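You operate a simulated robot arm through the tools that you are given. There is no shell and no other tool.

You are at the controls of a simulated robot arm. One attempt, no reset.

Task
Sort the three boards on the bench top by the moisture meter.
Fine: test each first; under 12 % to the green mark, else to the red; meter switched off again on its holder.
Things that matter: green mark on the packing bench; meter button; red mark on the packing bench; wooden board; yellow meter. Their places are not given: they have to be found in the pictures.

It is judged by the outcome, as a careful person would: the job done as asked, and still so three seconds after it is handed in. It fails if anything else is knocked over, pushed out of place, dropped, spilled or broken.

Robot
A 6-joint arm with a four-finger gripper, fixed in place. Base frame: the origin is at the foot of the arm, x ahead of it, y to its left, z up; the work surface is at about z = 0.88. Lengths are in m, angles in degrees, forces in N, time in s.
With the tool pointing down near the work surface it reaches from about 0.3 to 0.7 m from the base axis. Its first joint turns from -166.0 to 166.0 degrees. Payload 3.43 kg.
Tool frame: the origin (TCP) lies between the finger pads and is the grasp point; the fingertips stand 0.03 m ahead of it; z points along the fingers, y is the line along which they close. Largest opening 0.12 m; the body of the gripper starts 0.085 m behind the TCP.
Orientation is that of the tool frame in the base frame, as a unit quaternion [w, x, y, z]. With the fingers straight down and closing along the base's y, the tool's x points along the base's -x, its y along +y and its z along -z.

Tools
- The arm moves only by the tool arm_command. Its arguments are lists of equal length, an entry for each row: "rotation": the turn, a rotation vector about the base's x, y, z in rad, a list of three; "slide": the shift along the base's x, y, z in m, a list of three; "jaw": the closure, from 0 (fully open) to 1 (shut). In form: {"rotation": [[rx, ry, rz], ...], "slide": [[dx, dy, dz], ...], "jaw": [jaw, ...]}. A call has 1 to 20 rows; each row shifts and turns the commanded pose from where the row before left it. A row lasts 0.2 s, in which the tool goes at most 0.05 m and 8.6 degrees; a call with a longer step from one row to the next is refused whole, and so is a gripper value outside its range. Where a pose cannot be reached the arm comes as near as it can. A force on the tool above 40 N (or 10 N above the force at the start of the call, whichever is more), or a blocked arm, ends the call early, and 0.2 s more pass. The fingers move at their own pace and stop on an object; they squeeze with about 40 N. The grip force told is the motor's: it shows also when the fingers shut on nothing. Time passes only in rows, and 0.2 s behind the last, so rows that do not move let the fingers close. It gives the time, the measured TCP pose, the force on the tool (base axes), the opening and the grip force at its end, in the units of the frame above (readings bear some noise), with the torque about the TCP (base axes, N m) and any sound that the robot's microphone picked up.
- Cameras (640 x 400 px; columns grow to the right, rows downward): "scene" is fixed at [0.049, 0.494, 1.6066]; the picture's right is [-0.24, -0.97, 0.00], its down [-0.84, 0.21, -0.50] and it looks along [0.49, -0.12, -0.86] (base axes); focal length 317 px, centre (320, 200). "wrist" rides on the gripper at [0.071, -0.017, -0.121] in the tool frame; the picture's right is [0.23, 0.97, 0.00], its down [-0.81, 0.19, -0.55] and it looks along [-0.54, 0.13, 0.83] (tool axes); focal length 275 px, centre (320, 200).
- grab_frame(camera): a new picture of that camera. No time passes.
- slide_trunk(by): slides the trunk up (or, below 0, down) by that many m; the arm rides with it, the base frame stays. It gives what a move gives, with no picture.
- point_at(camera, pixels): for up to 12 pixels [column, row] of the newest picture of that camera ("zoom" is the newest enlarged one), the place [x, y, z] in the base frame of the surface seen there, good to about 0.003 m, but the place of the scene camera against the robot may be out by one fixed shift of up to 0.012 m in any direction. No time passes.
- zoom(camera, box): a new picture of the part [left, top, right, bottom] of that camera's present view, enlarged. No time passes.
- job_done(): hands the job in; it is judged then, once.

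Open the gripper and draw the arm clear of the work before you hand the job in, unless the task says otherwise.

The tools are called by a JSON object that holds its "name" and its "arguments". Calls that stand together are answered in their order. arm_command: Moves the arm, as the interface text tells. Its arguments: {"type":"object","properties":{"rotation":{"type":"array"},"slide":{"type":"array"},"jaw":{"type":"array"}},"required":["rotation","slide","jaw"]} The other tools are called the same way: slide_trunk (by) slides the trunk up or down; grab_frame (camera) takes a picture; point_at (camera, pixels) gives the place of the surface under pixels of a picture; zoom (camera, box) takes an enlarged picture of a part of a camera's view; job_done () hands the job in.

At the start:

```text
clock: 0.0
eef_pos: [0.3277, 0.288, 1.2755]
orientation: [-0.001, -0.001, 1.0, 0.0]
force: [-0.2, -0.4, -0.6]
ft_torque: [-0.01, 0.01, -0.02]
finger_gap: 0.12
finger_force: 0.1
trunk travel left (down, up): [-0.175, 0.265]
```

scene: 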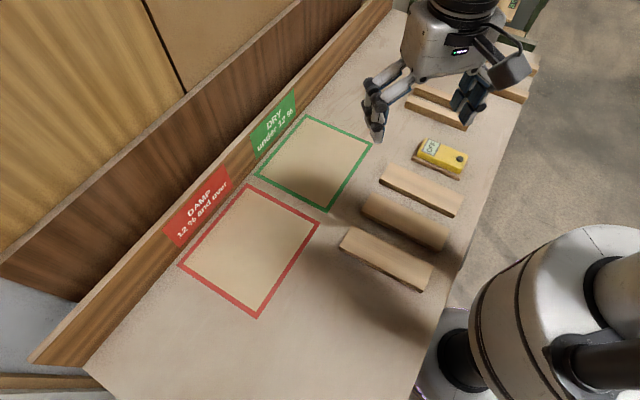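
wrist: 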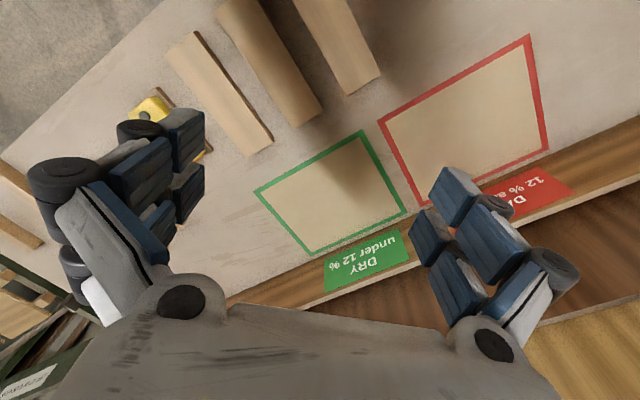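

The scene shows three boards near (420,190), (405,220), (385,258), the yellow meter on a holder at (442,157), and the green and red marks at (315,160) and (250,250). I zoom in on the meter and the boards for detail.

{"name": "zoom", "arguments": {"camera": "scene", "box": [390, 120, 490, 190]}}

{"name": "zoom", "arguments": {"camera": "scene", "box": [320, 150, 480, 300]}}

{"name": "point_at", "arguments": {"camera": "scene", "pixels": [[384, 165], [461, 196], [457, 214], [382, 184], [367, 196], [447, 230], [443, 249], [362, 214], [347, 228], [433, 265], [423, 290], [340, 246]]}}

```text
5.71 times, centred on (440, 155) of scene
```

zoom: 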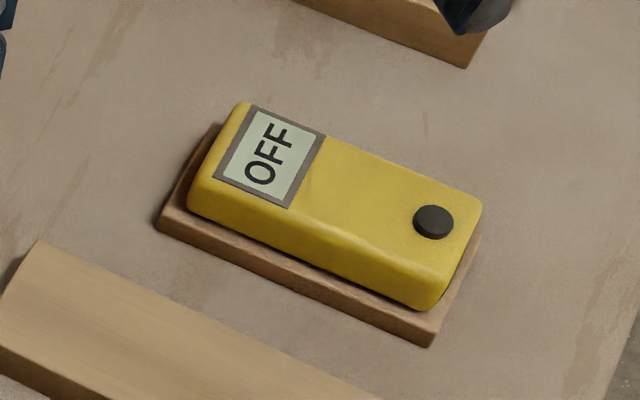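

```text
2.67 times, centred on (400, 225) of scene
```

zoom: 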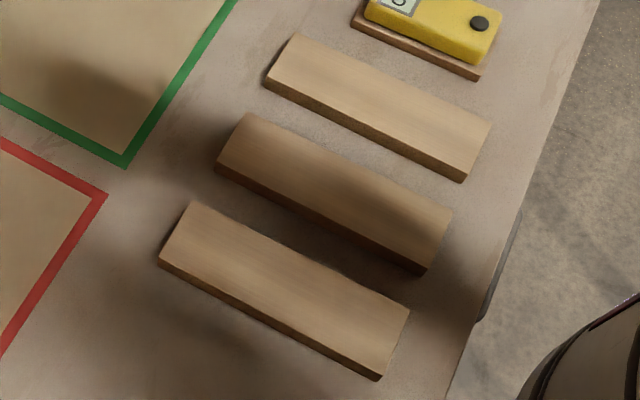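

```text
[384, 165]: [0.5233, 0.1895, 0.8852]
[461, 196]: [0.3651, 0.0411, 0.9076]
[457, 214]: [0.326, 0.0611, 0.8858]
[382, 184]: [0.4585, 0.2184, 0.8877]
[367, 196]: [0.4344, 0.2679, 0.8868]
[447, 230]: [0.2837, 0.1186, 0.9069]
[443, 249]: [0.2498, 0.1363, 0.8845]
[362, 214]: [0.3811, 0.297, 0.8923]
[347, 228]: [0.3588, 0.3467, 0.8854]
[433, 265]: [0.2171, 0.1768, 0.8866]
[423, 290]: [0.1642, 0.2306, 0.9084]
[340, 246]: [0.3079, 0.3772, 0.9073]
```

The meter reads OFF, its button is at about (457,159) in the scene, and three boards lie side by side. I zoom again on the meter and measure it, and look at the top right of the scene.

{"name": "zoom", "arguments": {"camera": "scene", "box": [400, 0, 560, 100]}}

{"name": "zoom", "arguments": {"camera": "scene", "box": [390, 120, 490, 190]}}

{"name": "point_at", "arguments": {"camera": "zoom", "pixels": [[433, 220], [245, 108], [195, 195], [435, 290], [478, 205], [195, 210], [165, 222], [428, 335], [475, 245], [320, 210], [270, 160], [560, 250]]}}

```text
4.00 times, centred on (480, 50) of scene
```

zoom: 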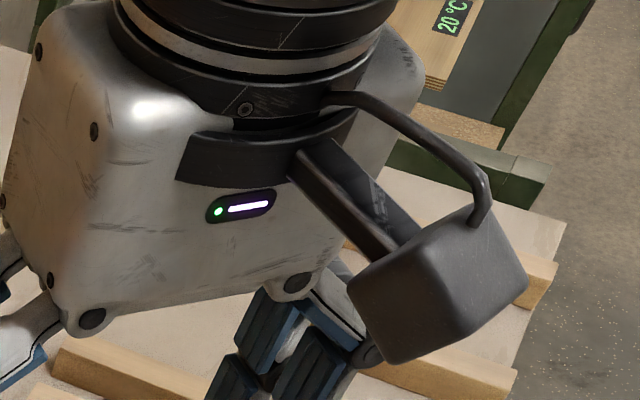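

```text
5.71 times, centred on (440, 155) of scene
```

zoom: 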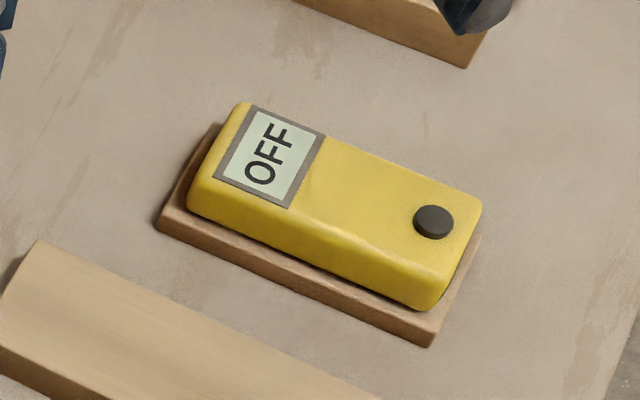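

```text
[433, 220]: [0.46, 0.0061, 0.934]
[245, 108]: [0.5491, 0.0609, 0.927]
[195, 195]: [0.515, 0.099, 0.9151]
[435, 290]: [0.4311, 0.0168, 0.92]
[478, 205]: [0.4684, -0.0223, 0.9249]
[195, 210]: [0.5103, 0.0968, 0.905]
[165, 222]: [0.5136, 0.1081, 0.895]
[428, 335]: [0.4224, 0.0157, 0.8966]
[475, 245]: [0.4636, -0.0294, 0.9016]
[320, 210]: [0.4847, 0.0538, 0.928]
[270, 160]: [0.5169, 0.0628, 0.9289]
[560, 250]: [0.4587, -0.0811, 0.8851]
```

Bench is about z 0.885, board tops 0.907, meter top 0.928, and the meter's long axis runs about 45° in the base frame with its button at (0.46,0.006). I turn the tool 45° and move above the meter for a closer look with the wrist camera.

{"name": "arm_command", "arguments": {"rotation": [[0, 0, 0.098], [0, 0, 0.098], [0, 0, 0.098], [0, 0, 0.098], [0, 0, 0.098], [0, 0, 0.098], [0, 0, 0.098], [0, 0, 0.099]], "slide": [[0.0184, -0.0318, -0.019], [0.0184, -0.0318, -0.019], [0.0184, -0.0318, -0.019], [0.0184, -0.0318, -0.019], [0.0184, -0.0318, -0.019], [0.0184, -0.0318, -0.019], [0.0184, -0.0318, -0.019], [0.0184, -0.0318, -0.019]], "jaw": [0, 0, 0, 0, 0, 0, 0, 0]}}

{"name": "grab_frame", "arguments": {"camera": "wrist"}}

{"name": "grab_frame", "arguments": {"camera": "scene"}}

```text
clock: 1.8
eef_pos: [0.4799, 0.0321, 1.1227]
orientation: [0.0, -0.383, 0.924, 0.0]
force: [0.0, -0.5, -1.1]
ft_torque: [0.04, 0.01, -0.01]
finger_gap: 0.12
finger_force: 0.0
trunk travel left (down, up): [-0.175, 0.265]
```

```text
taken
```

wrist: 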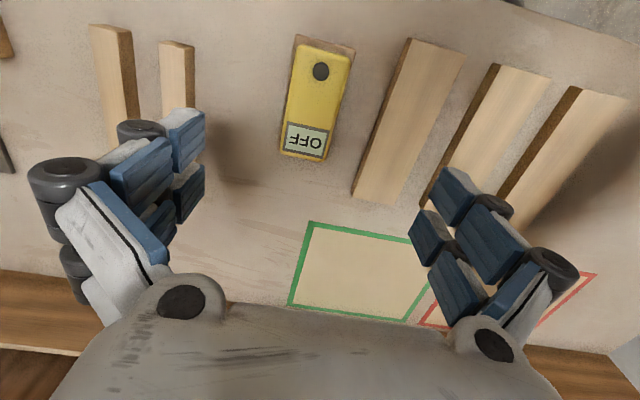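

```text
taken
```

scene: 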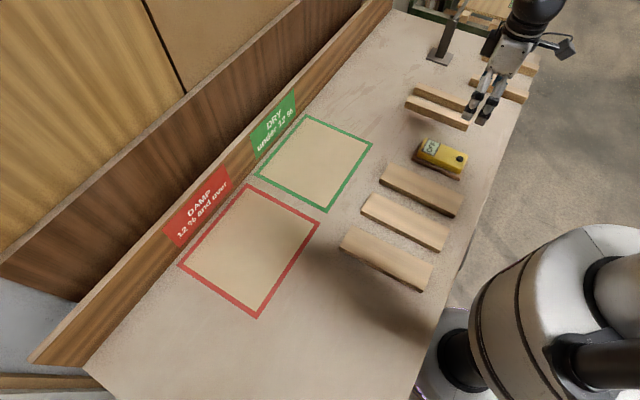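

The wrist view shows the meter between the boards and some battens beyond it. I zoom both views to see the surroundings and measure the meter with the wrist camera.

{"name": "zoom", "arguments": {"camera": "scene", "box": [390, 20, 550, 140]}}

{"name": "zoom", "arguments": {"camera": "wrist", "box": [250, 20, 390, 180]}}

{"name": "point_at", "arguments": {"camera": "wrist", "pixels": [[321, 71], [304, 48], [345, 58], [325, 158], [282, 150], [304, 139], [294, 40], [355, 50], [315, 100], [330, 200], [415, 40], [462, 55]]}}

```text
3.33 times, centred on (470, 80) of scene
```

zoom: 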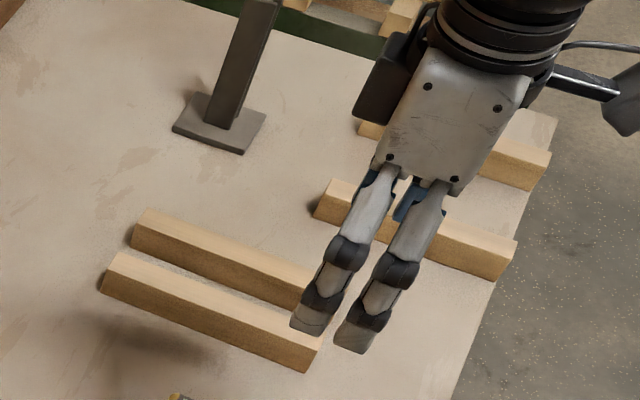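

```text
2.50 times, centred on (320, 100) of wrist
```

zoom: 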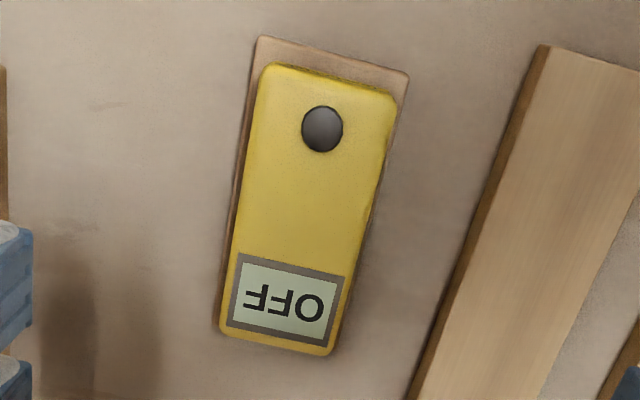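

```text
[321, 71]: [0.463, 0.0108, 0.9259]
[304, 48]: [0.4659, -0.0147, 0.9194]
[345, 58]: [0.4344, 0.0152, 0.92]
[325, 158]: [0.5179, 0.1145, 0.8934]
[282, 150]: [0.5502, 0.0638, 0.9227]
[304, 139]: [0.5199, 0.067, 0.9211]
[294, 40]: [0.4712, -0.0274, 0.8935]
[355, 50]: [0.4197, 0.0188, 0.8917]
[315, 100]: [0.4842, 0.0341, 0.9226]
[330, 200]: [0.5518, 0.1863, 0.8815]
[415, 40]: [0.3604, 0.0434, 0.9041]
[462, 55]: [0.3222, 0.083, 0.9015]
```

The wrist camera puts the meter top at z≈0.922 and the button at (0.463,0.011). I sample its edges more finely in the zoom to get its exact heading.

{"name": "point_at", "arguments": {"camera": "zoom", "pixels": [[322, 128], [268, 90], [240, 245], [232, 310], [385, 125], [362, 230], [340, 310], [300, 72], [380, 92], [245, 333], [320, 350], [285, 300]]}}

{"name": "point_at", "arguments": {"camera": "wrist", "pixels": [[407, 42], [462, 58], [358, 195], [390, 200], [495, 68], [548, 80], [430, 200], [575, 90], [92, 28], [130, 32], [162, 45], [193, 45]]}}

```text
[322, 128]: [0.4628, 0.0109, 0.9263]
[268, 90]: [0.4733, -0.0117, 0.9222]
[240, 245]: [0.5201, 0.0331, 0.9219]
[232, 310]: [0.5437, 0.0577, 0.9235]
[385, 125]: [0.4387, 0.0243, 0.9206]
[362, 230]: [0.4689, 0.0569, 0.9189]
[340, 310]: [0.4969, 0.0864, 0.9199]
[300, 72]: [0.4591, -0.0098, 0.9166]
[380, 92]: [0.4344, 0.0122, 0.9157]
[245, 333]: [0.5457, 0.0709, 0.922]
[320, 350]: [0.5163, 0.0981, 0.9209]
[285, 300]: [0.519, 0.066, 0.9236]
```

```text
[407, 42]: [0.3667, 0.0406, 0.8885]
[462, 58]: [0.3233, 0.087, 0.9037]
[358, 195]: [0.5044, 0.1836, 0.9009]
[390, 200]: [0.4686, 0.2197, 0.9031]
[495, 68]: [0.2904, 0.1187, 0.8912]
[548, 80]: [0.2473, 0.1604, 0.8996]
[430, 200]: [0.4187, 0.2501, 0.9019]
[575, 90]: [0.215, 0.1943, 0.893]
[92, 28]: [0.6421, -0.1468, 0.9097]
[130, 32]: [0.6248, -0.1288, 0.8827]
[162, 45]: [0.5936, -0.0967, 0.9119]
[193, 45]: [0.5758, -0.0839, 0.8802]
```

Edges give a meter heading of 45°, centre about (0.490,0.042), 0.12 × 0.053 m, top z 0.922. I close the jaws and come down to just over the button at (0.463,0.011).

{"name": "arm_command", "arguments": {"rotation": [[0, 0, 0], [0, 0, 0], [0, 0, 0], [0, 0, 0], [0, 0, 0], [0, 0, 0], [0, 0, 0], [0, 0, 0]], "slide": [[-0.0042, -0.0053, -0.035], [-0.0042, -0.0053, -0.035], [-0.0042, -0.0053, -0.035], [-0.0043, -0.0052, -0.035], [0, 0, 0], [0, 0, 0], [0, 0, 0], [0, 0, 0]], "jaw": [1, 1, 1, 1, 1, 1, 1, 1]}}

{"name": "grab_frame", "arguments": {"camera": "wrist"}}

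{"name": "zoom", "arguments": {"camera": "scene", "box": [390, 100, 490, 170]}}

```text
clock: 3.6
eef_pos: [0.4586, 0.0141, 0.9828]
orientation: [0.0, -0.382, 0.924, 0.0]
force: [0.7, -0.4, -0.3]
ft_torque: [0.04, 0.01, -0.01]
finger_gap: 0.0
finger_force: 19.7
trunk travel left (down, up): [-0.175, 0.265]
```

```text
taken
```

wrist: 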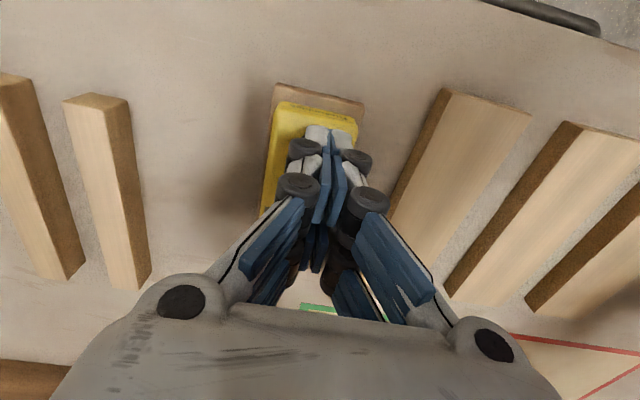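

```text
5.71 times, centred on (440, 135) of scene
```

zoom: 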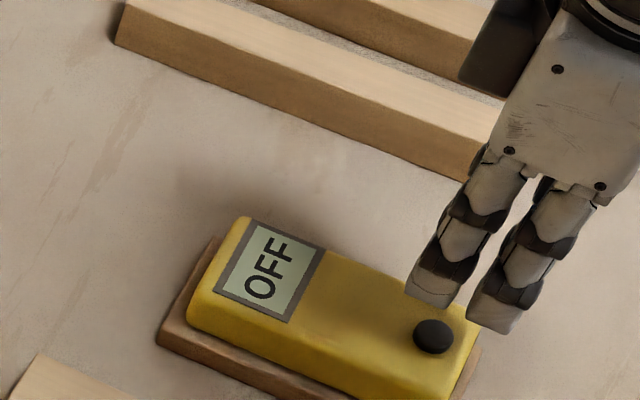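

Jaws are shut (gap 0) and the fingertips hover near the button, but the reading (0.4586,0.0141) differs a few mm from what I intended. I hold still one row to check the reading's noise.

{"name": "arm_command", "arguments": {"rotation": [[0, 0, 0], [0, 0, 0]], "slide": [[0, 0, 0], [0, 0, 0]], "jaw": [1, 1]}}

{"name": "zoom", "arguments": {"camera": "wrist", "box": [240, 60, 400, 220]}}

{"name": "point_at", "arguments": {"camera": "zoom", "pixels": [[275, 180], [350, 180], [320, 175], [400, 180], [230, 190], [300, 130]]}}

```text
clock: 4.2
eef_pos: [0.4585, 0.0125, 0.9836]
orientation: [0.0, -0.382, 0.924, 0.0]
force: [0.3, 0.3, -0.5]
ft_torque: [-0.04, 0.04, 0.0]
finger_gap: 0.0002
finger_force: 33.5
trunk travel left (down, up): [-0.175, 0.265]
```

```text
2.50 times, centred on (320, 140) of wrist
```

zoom: 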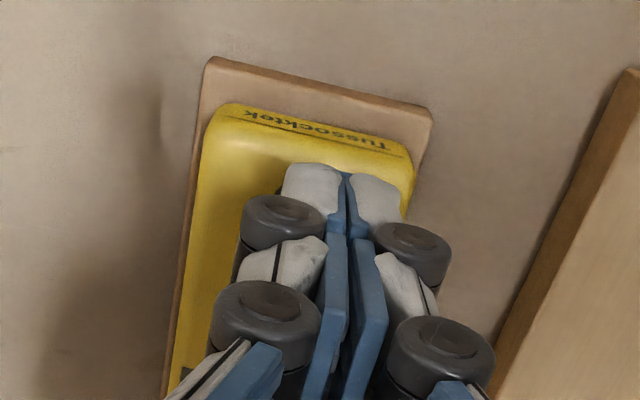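

```text
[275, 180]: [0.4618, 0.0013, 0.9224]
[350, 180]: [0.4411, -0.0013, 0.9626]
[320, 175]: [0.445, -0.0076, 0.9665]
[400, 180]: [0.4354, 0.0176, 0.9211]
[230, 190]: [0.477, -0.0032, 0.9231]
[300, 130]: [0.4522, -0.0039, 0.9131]
```

The pose now reads (0.4585,0.0125,0.9836), so only small noise. I measure the fingertips and the button in the same scene zoom to get their relative offset.

{"name": "zoom", "arguments": {"camera": "scene", "box": [420, 120, 500, 170]}}

{"name": "point_at", "arguments": {"camera": "zoom", "pixels": [[290, 300], [330, 240], [430, 300], [450, 240], [300, 325], [260, 340], [200, 260]]}}

```text
8.00 times, centred on (460, 145) of scene
```

zoom: 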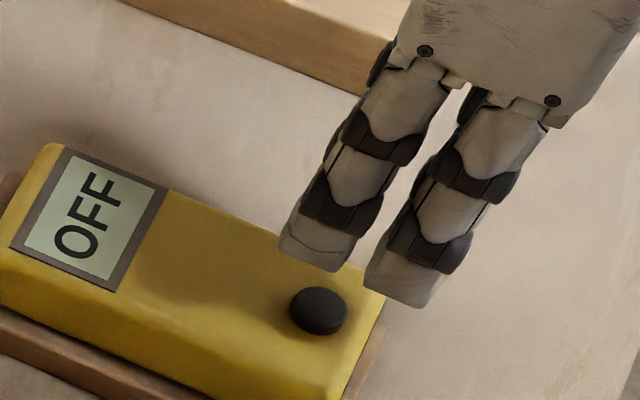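

```text
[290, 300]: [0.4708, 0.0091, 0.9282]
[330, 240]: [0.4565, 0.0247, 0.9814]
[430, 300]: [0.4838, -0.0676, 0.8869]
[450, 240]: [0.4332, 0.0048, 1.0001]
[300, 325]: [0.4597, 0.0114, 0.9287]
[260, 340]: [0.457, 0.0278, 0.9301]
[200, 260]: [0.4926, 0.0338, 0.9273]
```

Seen from the scene camera each finger is a pair of bars spaced along the meter's axis, with a gap at the TCP. I shift 10 mm toward the near end so the forward bar is over the button, and lower to a few mm above it.

{"name": "arm_command", "arguments": {"rotation": [[0, 0, 0], [0, 0, 0], [0, 0, 0], [0, 0, 0]], "slide": [[-0.0025, -0.0084, 0], [0, 0, -0.012], [0, 0, -0.01], [0, 0, 0]], "jaw": [1, 1, 1, 1]}}

{"name": "zoom", "arguments": {"camera": "scene", "box": [420, 120, 500, 170]}}

{"name": "zoom", "arguments": {"camera": "wrist", "box": [240, 60, 400, 220]}}

```text
clock: 5.2
eef_pos: [0.457, 0.0046, 0.9612]
orientation: [0.001, -0.382, 0.924, -0.001]
force: [-1.4, -0.2, -0.1]
ft_torque: [-0.01, -0.01, 0.0]
finger_gap: 0.0
finger_force: 34.1
trunk travel left (down, up): [-0.175, 0.265]
```

```text
8.00 times, centred on (460, 145) of scene
```

zoom: 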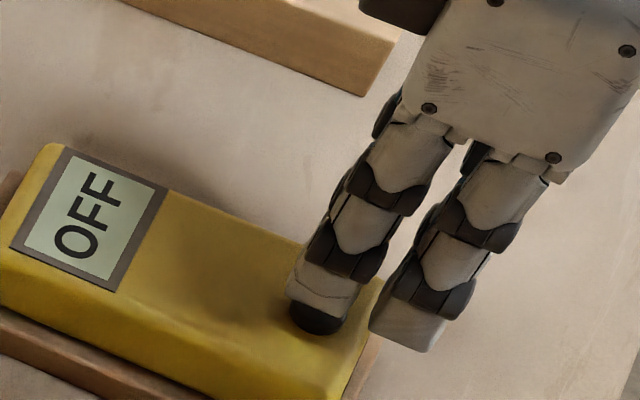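

```text
2.50 times, centred on (320, 140) of wrist
```

zoom: 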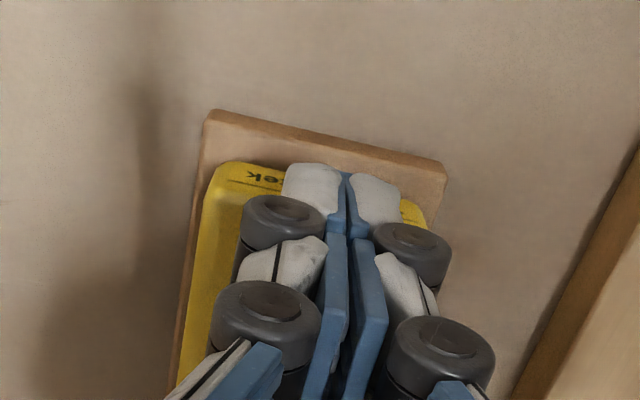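

The forward bar now sits right over the button at (318,315) in the scene zoom. I lower in 2 mm rows to press it, watching the force.

{"name": "arm_command", "arguments": {"rotation": [[0, 0, 0], [0, 0, 0], [0, 0, 0]], "slide": [[0, 0, -0.002], [0, 0, -0.002], [0, 0, -0.002]], "jaw": [1, 1, 1]}}

{"name": "zoom", "arguments": {"camera": "scene", "box": [420, 120, 500, 170]}}

```text
clock: 6.0
eef_pos: [0.4572, 0.0039, 0.9555]
orientation: [-0.001, -0.382, 0.924, 0.0]
force: [0.0, 0.6, 0.7]
ft_torque: [-0.02, 0.03, -0.02]
finger_gap: 0.0
finger_force: 33.4
trunk travel left (down, up): [-0.175, 0.265]
```

```text
8.00 times, centred on (460, 145) of scene
```

zoom: 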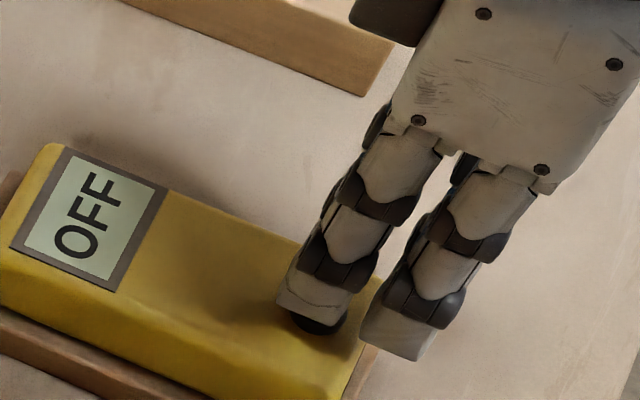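

No contact force yet (0.7 N) at TCP z 0.9555 and the screen still reads OFF. I go down a little further in 1.5 mm rows.

{"name": "arm_command", "arguments": {"rotation": [[0, 0, 0], [0, 0, 0]], "slide": [[0, 0, -0.0015], [0, 0, -0.0015]], "jaw": [1, 1]}}

{"name": "zoom", "arguments": {"camera": "scene", "box": [420, 120, 500, 170]}}

```text
clock: 6.6
eef_pos: [0.456, 0.005, 0.9532]
orientation: [0.0, -0.382, 0.924, 0.0]
force: [0.0, 0.6, 1.2]
ft_torque: [0.02, 0.0, 0.03]
finger_gap: 0.0059
finger_force: 33.2
trunk travel left (down, up): [-0.175, 0.265]
heard: click
```

```text
8.00 times, centred on (460, 145) of scene
```

zoom: 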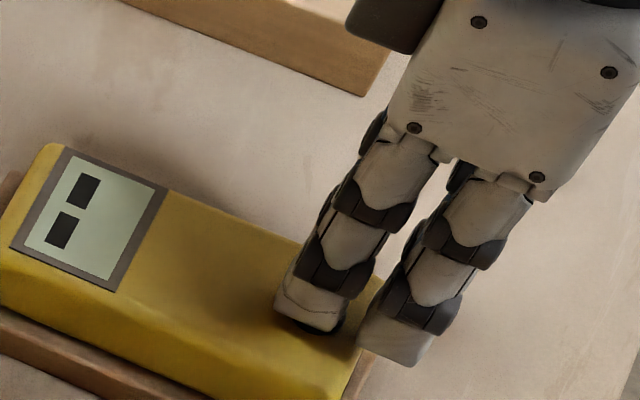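

A click was heard and the screen changed from OFF to two dashes, so the meter is on. I rise straight up off the button.

{"name": "arm_command", "arguments": {"rotation": [[0, 0, 0], [0, 0, 0], [0, 0, 0], [0, 0, 0]], "slide": [[0, 0, 0.003], [0, 0, 0.01], [0, 0, 0.03], [0, 0, 0.03]], "jaw": [1, 1, 1, 1]}}

{"name": "zoom", "arguments": {"camera": "scene", "box": [400, 110, 500, 180]}}

```text
clock: 7.6
eef_pos: [0.4554, 0.003, 1.025]
orientation: [0.0, -0.382, 0.924, 0.0]
force: [0.6, 0.2, -0.1]
ft_torque: [0.02, -0.01, 0.0]
finger_gap: 0.0
finger_force: 33.2
trunk travel left (down, up): [-0.175, 0.265]
```

```text
5.71 times, centred on (450, 145) of scene
```

zoom: 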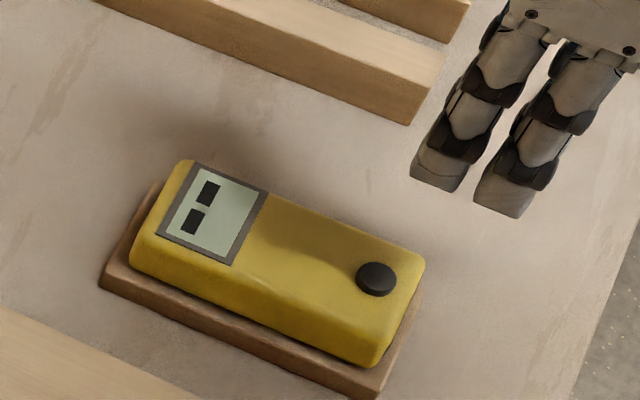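

The meter shows dashes and stays squarely on its holder. I open the jaws to about 0.096 and move over the meter's centre at (0.490,0.042).

{"name": "arm_command", "arguments": {"rotation": [[0, 0, 0], [0, 0, 0], [0, 0, 0], [0, 0, 0], [0, 0, 0], [0, 0, 0], [0, 0, 0]], "slide": [[0.0173, 0.0187, 0.01], [0.0173, 0.0188, 0.0], [0, 0, 0], [0, 0, 0], [0, 0, 0], [0, 0, 0], [0, 0, 0]], "jaw": [0.2, 0.2, 0.2, 0.2, 0.2, 0.2, 0.2]}}

{"name": "grab_frame", "arguments": {"camera": "wrist"}}

{"name": "grab_frame", "arguments": {"camera": "scene"}}

```text
clock: 9.2
eef_pos: [0.4917, 0.0418, 1.0355]
orientation: [0.0, -0.383, 0.924, 0.0]
force: [0.2, 0.1, 0.5]
ft_torque: [0.0, 0.02, 0.0]
finger_gap: 0.0959
finger_force: 0.1
trunk travel left (down, up): [-0.175, 0.265]
```

```text
taken
```

wrist: 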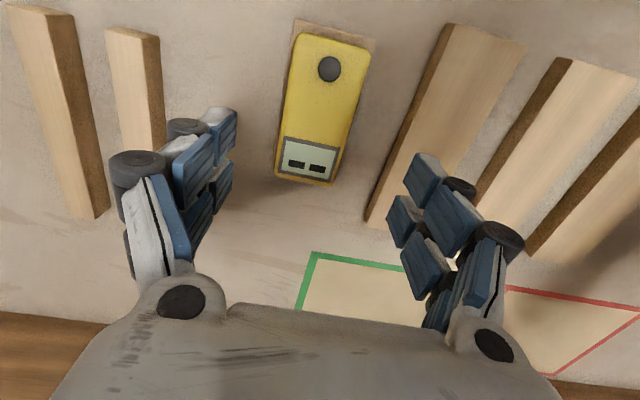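

```text
taken
```

scene: 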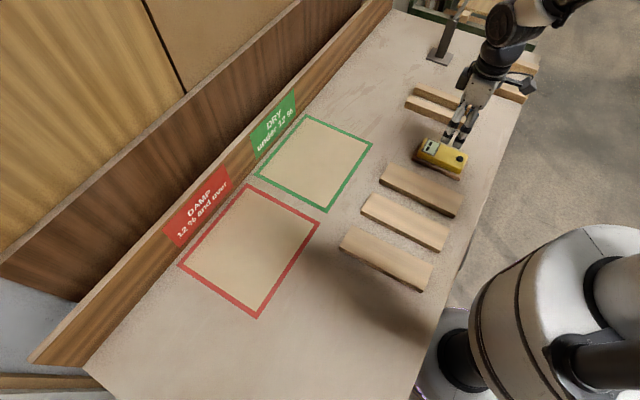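

The open fingers straddle the meter. I re-measure the meter from this closer wrist view before going down.

{"name": "zoom", "arguments": {"camera": "wrist", "box": [250, 10, 400, 200]}}

{"name": "point_at", "arguments": {"camera": "wrist", "pixels": [[299, 42], [281, 130], [278, 165], [365, 60], [350, 130], [336, 175], [335, 40], [305, 180], [329, 68], [306, 158], [272, 170], [340, 185]]}}

```text
2.11 times, centred on (325, 105) of wrist
```

zoom: 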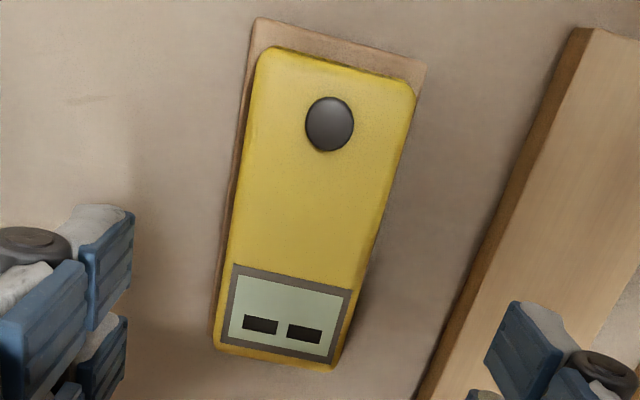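

```text
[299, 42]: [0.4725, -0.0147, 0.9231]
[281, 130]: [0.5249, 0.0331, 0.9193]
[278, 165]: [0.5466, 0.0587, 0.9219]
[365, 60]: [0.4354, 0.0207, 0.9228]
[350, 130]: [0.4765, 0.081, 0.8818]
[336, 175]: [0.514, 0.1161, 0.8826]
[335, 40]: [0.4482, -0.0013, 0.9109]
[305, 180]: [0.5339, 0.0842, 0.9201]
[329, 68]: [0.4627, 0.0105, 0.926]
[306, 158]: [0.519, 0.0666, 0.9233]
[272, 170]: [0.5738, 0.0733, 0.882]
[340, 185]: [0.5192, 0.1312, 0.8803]
```

The button and display centres give the meter's midline at v≈0.3195, so I shift 2.5 mm across and descend to TCP z 0.928 (tips at 0.898, clear of the holder at 0.893), then close the jaws.

{"name": "arm_command", "arguments": {"rotation": [[0, 0, 0], [0, 0, 0], [0, 0, 0], [0, 0, 0], [0, 0, 0], [0, 0, 0]], "slide": [[0.0018, -0.0018, 0], [0, 0, -0.035], [0, 0, -0.035], [0, 0, -0.025], [0, 0, -0.0125], [0, 0, 0]], "jaw": [0.2, 0.2, 0.2, 0.2, 0.2, 0.2]}}

{"name": "grab_frame", "arguments": {"camera": "wrist"}}

{"name": "zoom", "arguments": {"camera": "scene", "box": [390, 110, 490, 190]}}

```text
clock: 10.6
eef_pos: [0.4946, 0.0382, 0.9278]
orientation: [-0.001, -0.382, 0.924, -0.001]
force: [0.4, -0.3, 0.4]
ft_torque: [0.01, -0.03, 0.02]
finger_gap: 0.0959
finger_force: 0.1
trunk travel left (down, up): [-0.175, 0.265]
```

```text
taken
```

wrist: 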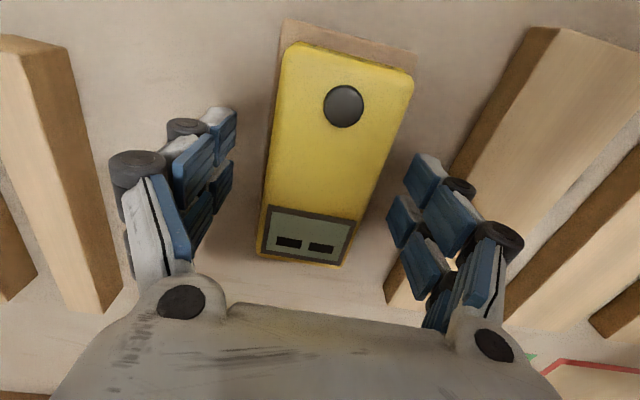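

```text
5.00 times, centred on (440, 150) of scene
```

zoom: 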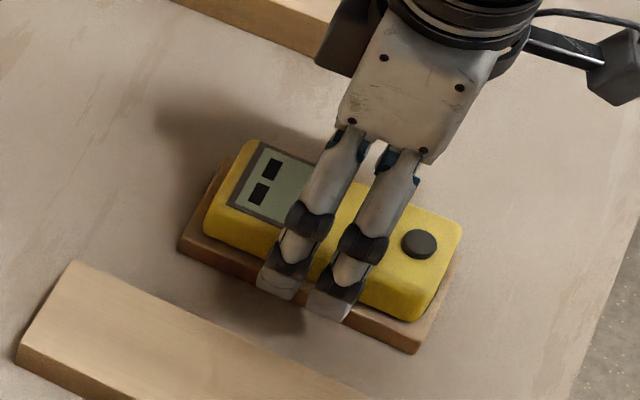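

The fingers straddle the meter evenly on both sides. I close the jaws on it.

{"name": "arm_command", "arguments": {"rotation": [[0, 0, 0], [0, 0, 0], [0, 0, 0], [0, 0, 0], [0, 0, 0], [0, 0, 0]], "slide": [[0, 0, 0], [0, 0, 0], [0, 0, 0], [0, 0, 0], [0, 0, 0], [0, 0, 0]], "jaw": [0.45, 0.6, 0.8, 1, 1, 1]}}

{"name": "grab_frame", "arguments": {"camera": "wrist"}}

{"name": "zoom", "arguments": {"camera": "scene", "box": [390, 110, 490, 190]}}

```text
clock: 12.0
eef_pos: [0.4932, 0.0407, 0.9288]
orientation: [-0.001, -0.382, 0.924, -0.001]
force: [-1.0, 0.3, 2.5]
ft_torque: [-0.08, 0.21, -0.05]
finger_gap: 0.0596
finger_force: 39.6
trunk travel left (down, up): [-0.175, 0.265]
```

```text
taken
```

wrist: 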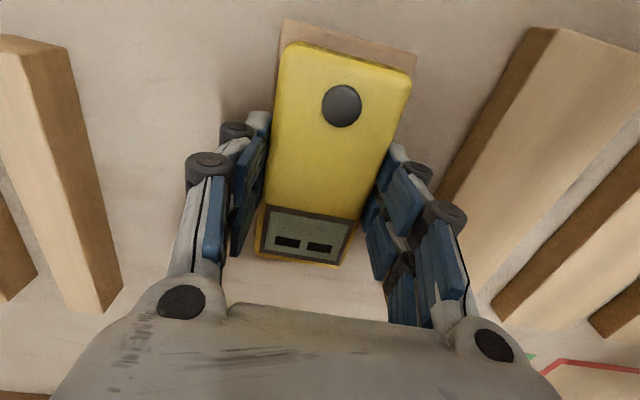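

```text
5.00 times, centred on (440, 150) of scene
```

zoom: 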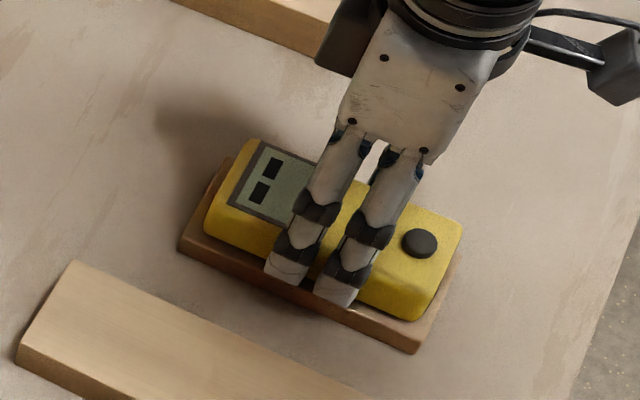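

The jaws stopped on the meter at 0.0596 m with 39.6 N. I lift it straight up slowly and check.

{"name": "arm_command", "arguments": {"rotation": [[0, 0, 0], [0, 0, 0], [0, 0, 0], [0, 0, 0], [0, 0, 0], [0, 0, 0], [0, 0, 0]], "slide": [[0, 0, 0.005], [0, 0, 0.01], [0, 0, 0.025], [0, 0, 0.03], [0, 0, 0.03], [0, 0, 0.03], [0, 0, 0.0]], "jaw": [1, 1, 1, 1, 1, 1, 1]}}

{"name": "grab_frame", "arguments": {"camera": "wrist"}}

{"name": "grab_frame", "arguments": {"camera": "scene"}}

```text
clock: 13.6
eef_pos: [0.4945, 0.0414, 1.0583]
orientation: [0.0, -0.382, 0.924, 0.0]
force: [0.0, -0.1, 0.6]
ft_torque: [0.02, 0.04, -0.02]
finger_gap: 0.0001
finger_force: 33.9
trunk travel left (down, up): [-0.175, 0.265]
```

```text
taken
```

wrist: 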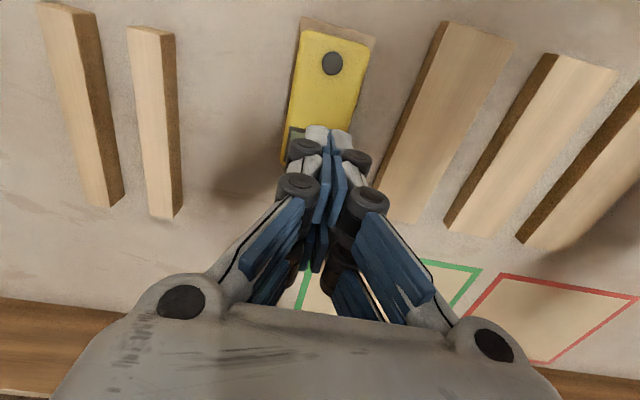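

```text
taken
```

scene: 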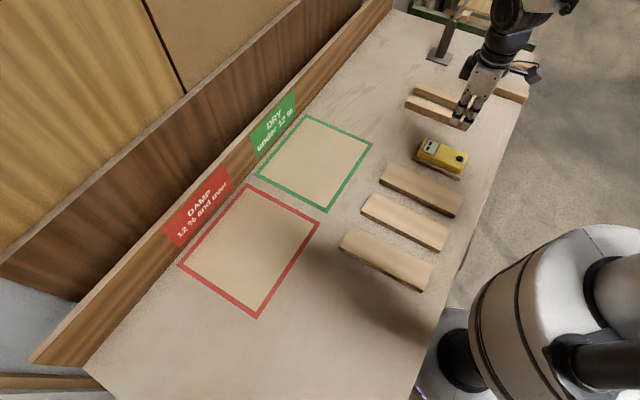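

The jaws slipped off: the gap is 0 and the meter still sits on its holder. I zoom in to see whether the meter moved and what its sides look like.

{"name": "zoom", "arguments": {"camera": "scene", "box": [400, 125, 480, 185]}}

{"name": "zoom", "arguments": {"camera": "wrist", "box": [260, 10, 400, 190]}}

{"name": "point_at", "arguments": {"camera": "wrist", "pixels": [[331, 63], [304, 38], [288, 120], [366, 52], [345, 128], [301, 25], [373, 42], [335, 36], [282, 158]]}}

```text
6.67 times, centred on (440, 155) of scene
```

zoom: 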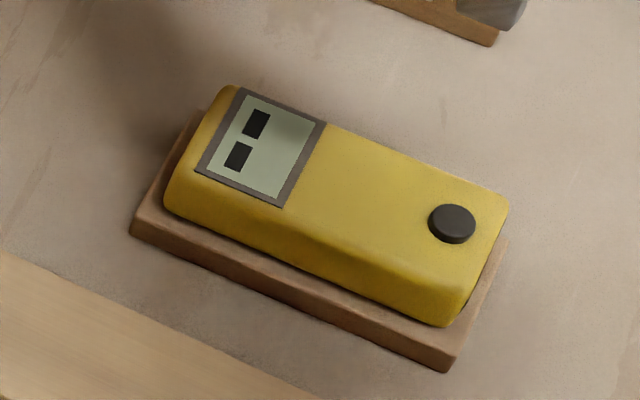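

```text
2.22 times, centred on (330, 100) of wrist
```

zoom: 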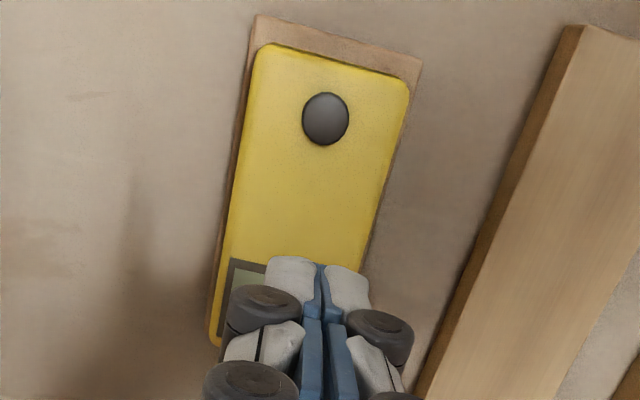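

```text
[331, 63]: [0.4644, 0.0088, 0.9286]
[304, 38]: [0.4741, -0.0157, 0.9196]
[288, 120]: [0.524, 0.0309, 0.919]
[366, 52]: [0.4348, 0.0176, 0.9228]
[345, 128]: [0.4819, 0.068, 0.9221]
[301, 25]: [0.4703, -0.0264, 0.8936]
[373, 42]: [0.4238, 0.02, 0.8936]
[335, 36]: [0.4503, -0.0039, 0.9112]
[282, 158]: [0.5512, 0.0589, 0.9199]
```

The meter shifted only ~2 mm across and is still on its holder and on. I open the jaws again over it to re-measure before a lower, better-centred grasp.

{"name": "arm_command", "arguments": {"rotation": [[0, 0, 0], [0, 0, 0], [0, 0, 0], [0, 0, 0], [0, 0, 0], [0, 0, 0]], "slide": [[0, 0, 0], [0, 0, 0], [0, 0, 0], [0, 0, 0], [0, 0, 0], [0, 0, 0]], "jaw": [0.2, 0.2, 0.2, 0.2, 0.2, 0.2]}}

{"name": "zoom", "arguments": {"camera": "wrist", "box": [250, 10, 400, 190]}}

{"name": "point_at", "arguments": {"camera": "wrist", "pixels": [[331, 63], [306, 38], [288, 110], [282, 150], [366, 52], [352, 110], [341, 150], [308, 145], [301, 25], [373, 42], [328, 50], [325, 80]]}}

```text
clock: 15.0
eef_pos: [0.4961, 0.0411, 1.0578]
orientation: [0.001, -0.382, 0.924, 0.0]
force: [-0.3, 0.3, -0.4]
ft_torque: [0.01, 0.0, -0.03]
finger_gap: 0.0962
finger_force: 0.0
trunk travel left (down, up): [-0.175, 0.265]
```

```text
2.22 times, centred on (325, 100) of wrist
```

zoom: 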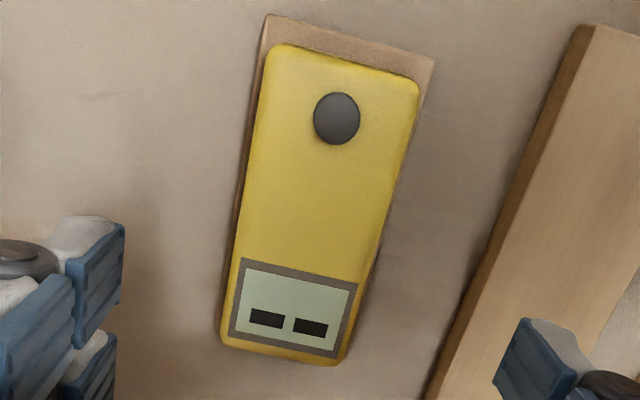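

```text
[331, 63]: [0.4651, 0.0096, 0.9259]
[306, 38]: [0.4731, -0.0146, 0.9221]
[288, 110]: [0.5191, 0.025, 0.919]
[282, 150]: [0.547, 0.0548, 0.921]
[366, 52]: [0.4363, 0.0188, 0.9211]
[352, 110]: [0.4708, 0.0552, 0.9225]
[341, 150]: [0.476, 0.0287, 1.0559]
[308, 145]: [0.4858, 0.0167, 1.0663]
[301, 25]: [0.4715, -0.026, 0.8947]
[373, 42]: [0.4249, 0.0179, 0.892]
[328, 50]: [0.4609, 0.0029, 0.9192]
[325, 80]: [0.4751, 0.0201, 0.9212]
```

The last points partly came from the older picture, so I measure on this newest zoom instead, at the button (337,118), display (294,307) and edges.

{"name": "point_at", "arguments": {"camera": "zoom", "pixels": [[337, 118], [294, 307], [265, 70], [247, 200], [237, 290], [412, 100], [395, 190], [375, 270], [240, 345], [325, 362], [300, 50], [390, 75]]}}

```text
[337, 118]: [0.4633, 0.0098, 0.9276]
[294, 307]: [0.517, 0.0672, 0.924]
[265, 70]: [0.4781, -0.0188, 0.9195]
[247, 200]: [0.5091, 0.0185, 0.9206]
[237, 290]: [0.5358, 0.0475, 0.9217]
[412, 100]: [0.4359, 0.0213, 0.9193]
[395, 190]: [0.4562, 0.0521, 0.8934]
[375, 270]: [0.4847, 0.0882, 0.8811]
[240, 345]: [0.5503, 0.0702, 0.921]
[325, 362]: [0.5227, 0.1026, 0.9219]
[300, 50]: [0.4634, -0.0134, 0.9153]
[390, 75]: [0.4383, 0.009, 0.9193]
```

The meter is still centred (v≈0.3194), heading about 46°. I turn 1° to match, go down to TCP z 0.925 this time and close.

{"name": "arm_command", "arguments": {"rotation": [[0, 0, 0.02], [0, 0, 0], [0, 0, 0], [0, 0, 0], [0, 0, 0], [0, 0, 0], [0, 0, 0], [0, 0, 0], [0, 0, 0], [0, 0, 0], [0, 0, 0]], "slide": [[0, 0, -0.03], [0, 0, -0.04], [0, 0, -0.035], [0, 0, -0.015], [0, 0, -0.01], [0, 0, -0.003], [0, 0, 0], [0, 0, 0], [0, 0, 0], [0, 0, 0], [0, 0, 0]], "jaw": [0.2, 0.2, 0.2, 0.2, 0.2, 0.2, 0.45, 0.6, 0.8, 1, 1]}}

{"name": "grab_frame", "arguments": {"camera": "wrist"}}

```text
clock: 17.4
eef_pos: [0.493, 0.041, 0.9256]
orientation: [0.0, -0.391, 0.921, 0.0]
force: [0.4, -0.4, 1.0]
ft_torque: [0.03, -0.04, -0.07]
finger_gap: 0.0596
finger_force: 39.7
trunk travel left (down, up): [-0.175, 0.265]
```

```text
taken
```

wrist: 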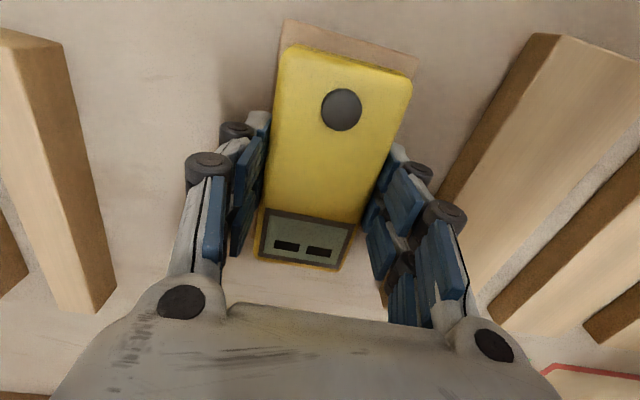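

Gripped again at 0.0596 m and 39.7 N. I lift only 4 mm slowly and read the force and gap.

{"name": "arm_command", "arguments": {"rotation": [[0, 0, 0], [0, 0, 0], [0, 0, 0], [0, 0, 0]], "slide": [[0, 0, 0.001], [0, 0, 0.001], [0, 0, 0.001], [0, 0, 0.001]], "jaw": [1, 1, 1, 1]}}

{"name": "zoom", "arguments": {"camera": "scene", "box": [400, 125, 480, 185]}}

```text
clock: 18.4
eef_pos: [0.4928, 0.0395, 0.9285]
orientation: [0.0, -0.391, 0.92, 0.0]
force: [0.4, 0.0, -1.8]
ft_torque: [0.0, -0.01, -0.01]
finger_gap: 0.0595
finger_force: 39.8
trunk travel left (down, up): [-0.175, 0.265]
```

```text
6.67 times, centred on (440, 155) of scene
```

zoom: 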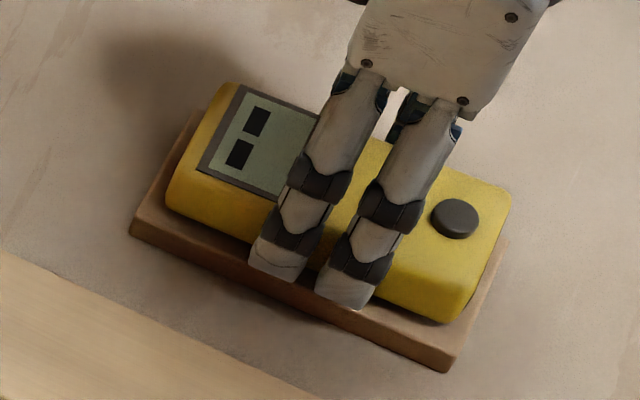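

The tool now carries about 1.8 N and the gap holds at 0.0595, so the meter is lifting. I continue up gently.

{"name": "arm_command", "arguments": {"rotation": [[0, 0, 0], [0, 0, 0], [0, 0, 0], [0, 0, 0], [0, 0, 0], [0, 0, 0]], "slide": [[0, 0, 0.002], [0, 0, 0.003], [0, 0, 0.004], [0, 0, 0.005], [0, 0, 0.005], [0, 0, 0.005]], "jaw": [1, 1, 1, 1, 1, 1]}}

{"name": "zoom", "arguments": {"camera": "scene", "box": [400, 115, 490, 185]}}

```text
clock: 19.8
eef_pos: [0.4937, 0.0403, 0.9534]
orientation: [0.0, -0.391, 0.92, 0.0]
force: [-0.2, 0.1, -1.4]
ft_torque: [-0.03, 0.02, 0.01]
finger_gap: 0.0595
finger_force: 40.4
trunk travel left (down, up): [-0.175, 0.265]
```

```text
5.71 times, centred on (445, 150) of scene
```

zoom: 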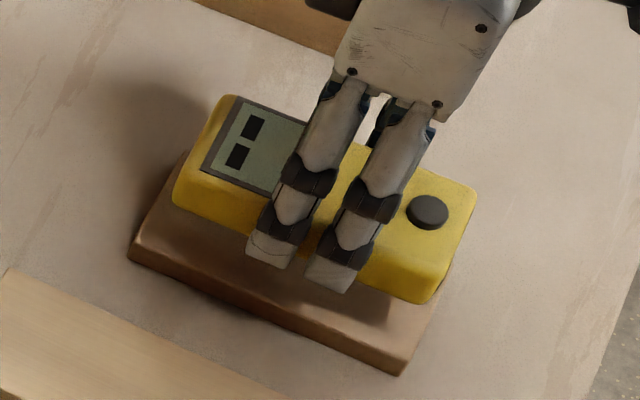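

The meter is clear of its holder and held firmly. I lift it to about z 1.05 and look with both cameras at its ends and the boards.

{"name": "arm_command", "arguments": {"rotation": [[0, 0, 0], [0, 0, 0], [0, 0, 0], [0, 0, 0], [0, 0, 0], [0, 0, 0], [0, 0, 0], [0, 0, 0]], "slide": [[0, 0, 0.008], [0, 0, 0.012], [0, 0, 0.015], [0, 0, 0.015], [0, 0, 0.015], [0, 0, 0.015], [0, 0, 0.012], [0, 0, 0.006]], "jaw": [1, 1, 1, 1, 1, 1, 1, 1]}}

{"name": "grab_frame", "arguments": {"camera": "wrist"}}

{"name": "grab_frame", "arguments": {"camera": "scene"}}

```text
clock: 21.6
eef_pos: [0.4922, 0.0403, 1.052]
orientation: [0.0, -0.391, 0.92, 0.0]
force: [-0.8, 0.2, -1.1]
ft_torque: [-0.04, 0.0, 0.02]
finger_gap: 0.0596
finger_force: 39.7
trunk travel left (down, up): [-0.175, 0.265]
```

```text
taken
```

wrist: 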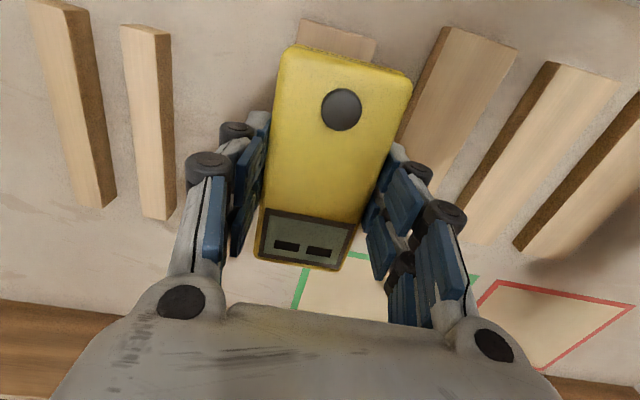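

```text
taken
```

scene: 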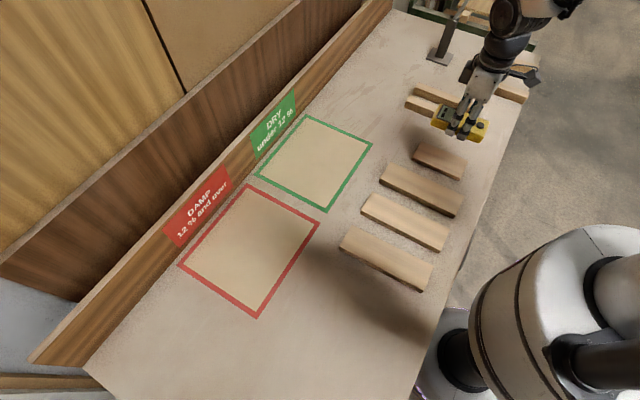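

The meter is held cleanly; the bare holder shows at (438,160). I zoom on the held meter, the holder and the boards to measure them.

{"name": "zoom", "arguments": {"camera": "scene", "box": [410, 80, 510, 190]}}

{"name": "zoom", "arguments": {"camera": "scene", "box": [330, 140, 480, 300]}}

{"name": "point_at", "arguments": {"camera": "zoom", "pixels": [[395, 160], [235, 65], [545, 200], [345, 300], [130, 145], [498, 268], [195, 225], [215, 390], [25, 240], [412, 330], [95, 300], [315, 200]]}}

```text
3.64 times, centred on (460, 135) of scene
```

zoom: 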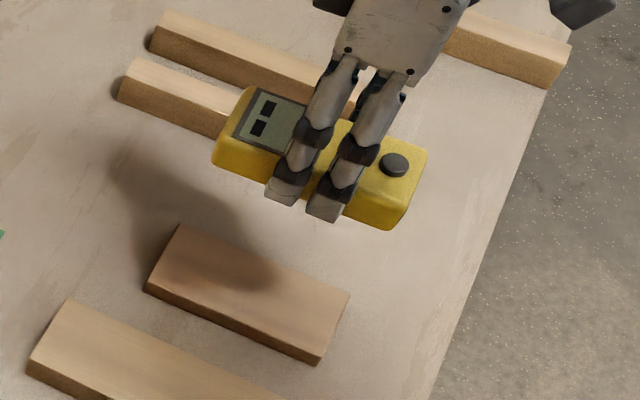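

```text
2.50 times, centred on (405, 220) of scene
```

zoom: 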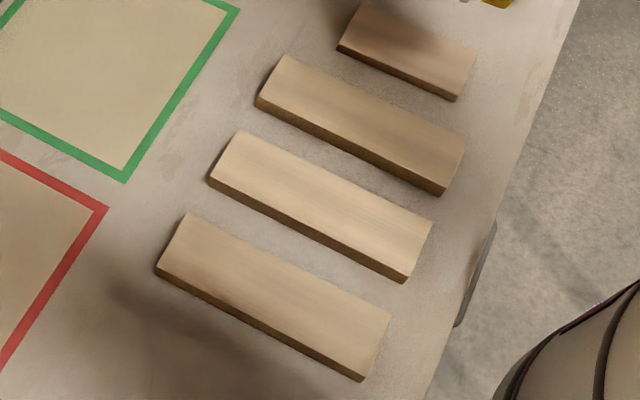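

```text
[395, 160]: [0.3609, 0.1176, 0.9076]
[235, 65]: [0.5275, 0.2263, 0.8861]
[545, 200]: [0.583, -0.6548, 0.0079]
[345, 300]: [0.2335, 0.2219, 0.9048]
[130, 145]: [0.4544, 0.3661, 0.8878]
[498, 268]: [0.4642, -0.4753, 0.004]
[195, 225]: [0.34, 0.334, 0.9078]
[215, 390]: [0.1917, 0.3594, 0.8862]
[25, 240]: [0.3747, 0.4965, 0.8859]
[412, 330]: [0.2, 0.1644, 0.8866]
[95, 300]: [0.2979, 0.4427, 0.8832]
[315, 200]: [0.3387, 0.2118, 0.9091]
```

I sample points just inside the corners of each board's top face in this zoom.

{"name": "point_at", "arguments": {"camera": "zoom", "pixels": [[288, 62], [460, 141], [440, 178], [263, 96], [243, 137], [428, 226], [404, 266], [215, 174], [192, 219], [385, 317], [362, 364], [162, 261]]}}

{"name": "point_at", "arguments": {"camera": "wrist", "pixels": [[449, 32], [512, 48], [450, 190], [556, 68], [612, 85], [470, 235], [490, 240], [636, 102], [517, 248], [545, 255]]}}

```text
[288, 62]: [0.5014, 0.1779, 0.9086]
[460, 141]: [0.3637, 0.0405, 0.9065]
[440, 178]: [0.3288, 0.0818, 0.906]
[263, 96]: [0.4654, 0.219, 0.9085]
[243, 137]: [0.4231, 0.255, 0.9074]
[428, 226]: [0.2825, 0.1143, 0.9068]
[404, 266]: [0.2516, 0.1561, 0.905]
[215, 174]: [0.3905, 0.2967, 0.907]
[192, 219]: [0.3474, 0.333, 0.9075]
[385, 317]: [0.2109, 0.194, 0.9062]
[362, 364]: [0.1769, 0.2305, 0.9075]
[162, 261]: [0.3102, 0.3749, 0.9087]
```

```text
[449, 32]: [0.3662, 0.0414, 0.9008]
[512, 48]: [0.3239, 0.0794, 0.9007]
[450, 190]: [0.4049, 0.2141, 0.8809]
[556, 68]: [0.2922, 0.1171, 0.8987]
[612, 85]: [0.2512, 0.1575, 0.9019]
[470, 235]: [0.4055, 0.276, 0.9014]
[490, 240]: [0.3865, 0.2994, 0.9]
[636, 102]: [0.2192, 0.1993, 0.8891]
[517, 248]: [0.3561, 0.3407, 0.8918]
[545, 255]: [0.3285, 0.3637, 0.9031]
```

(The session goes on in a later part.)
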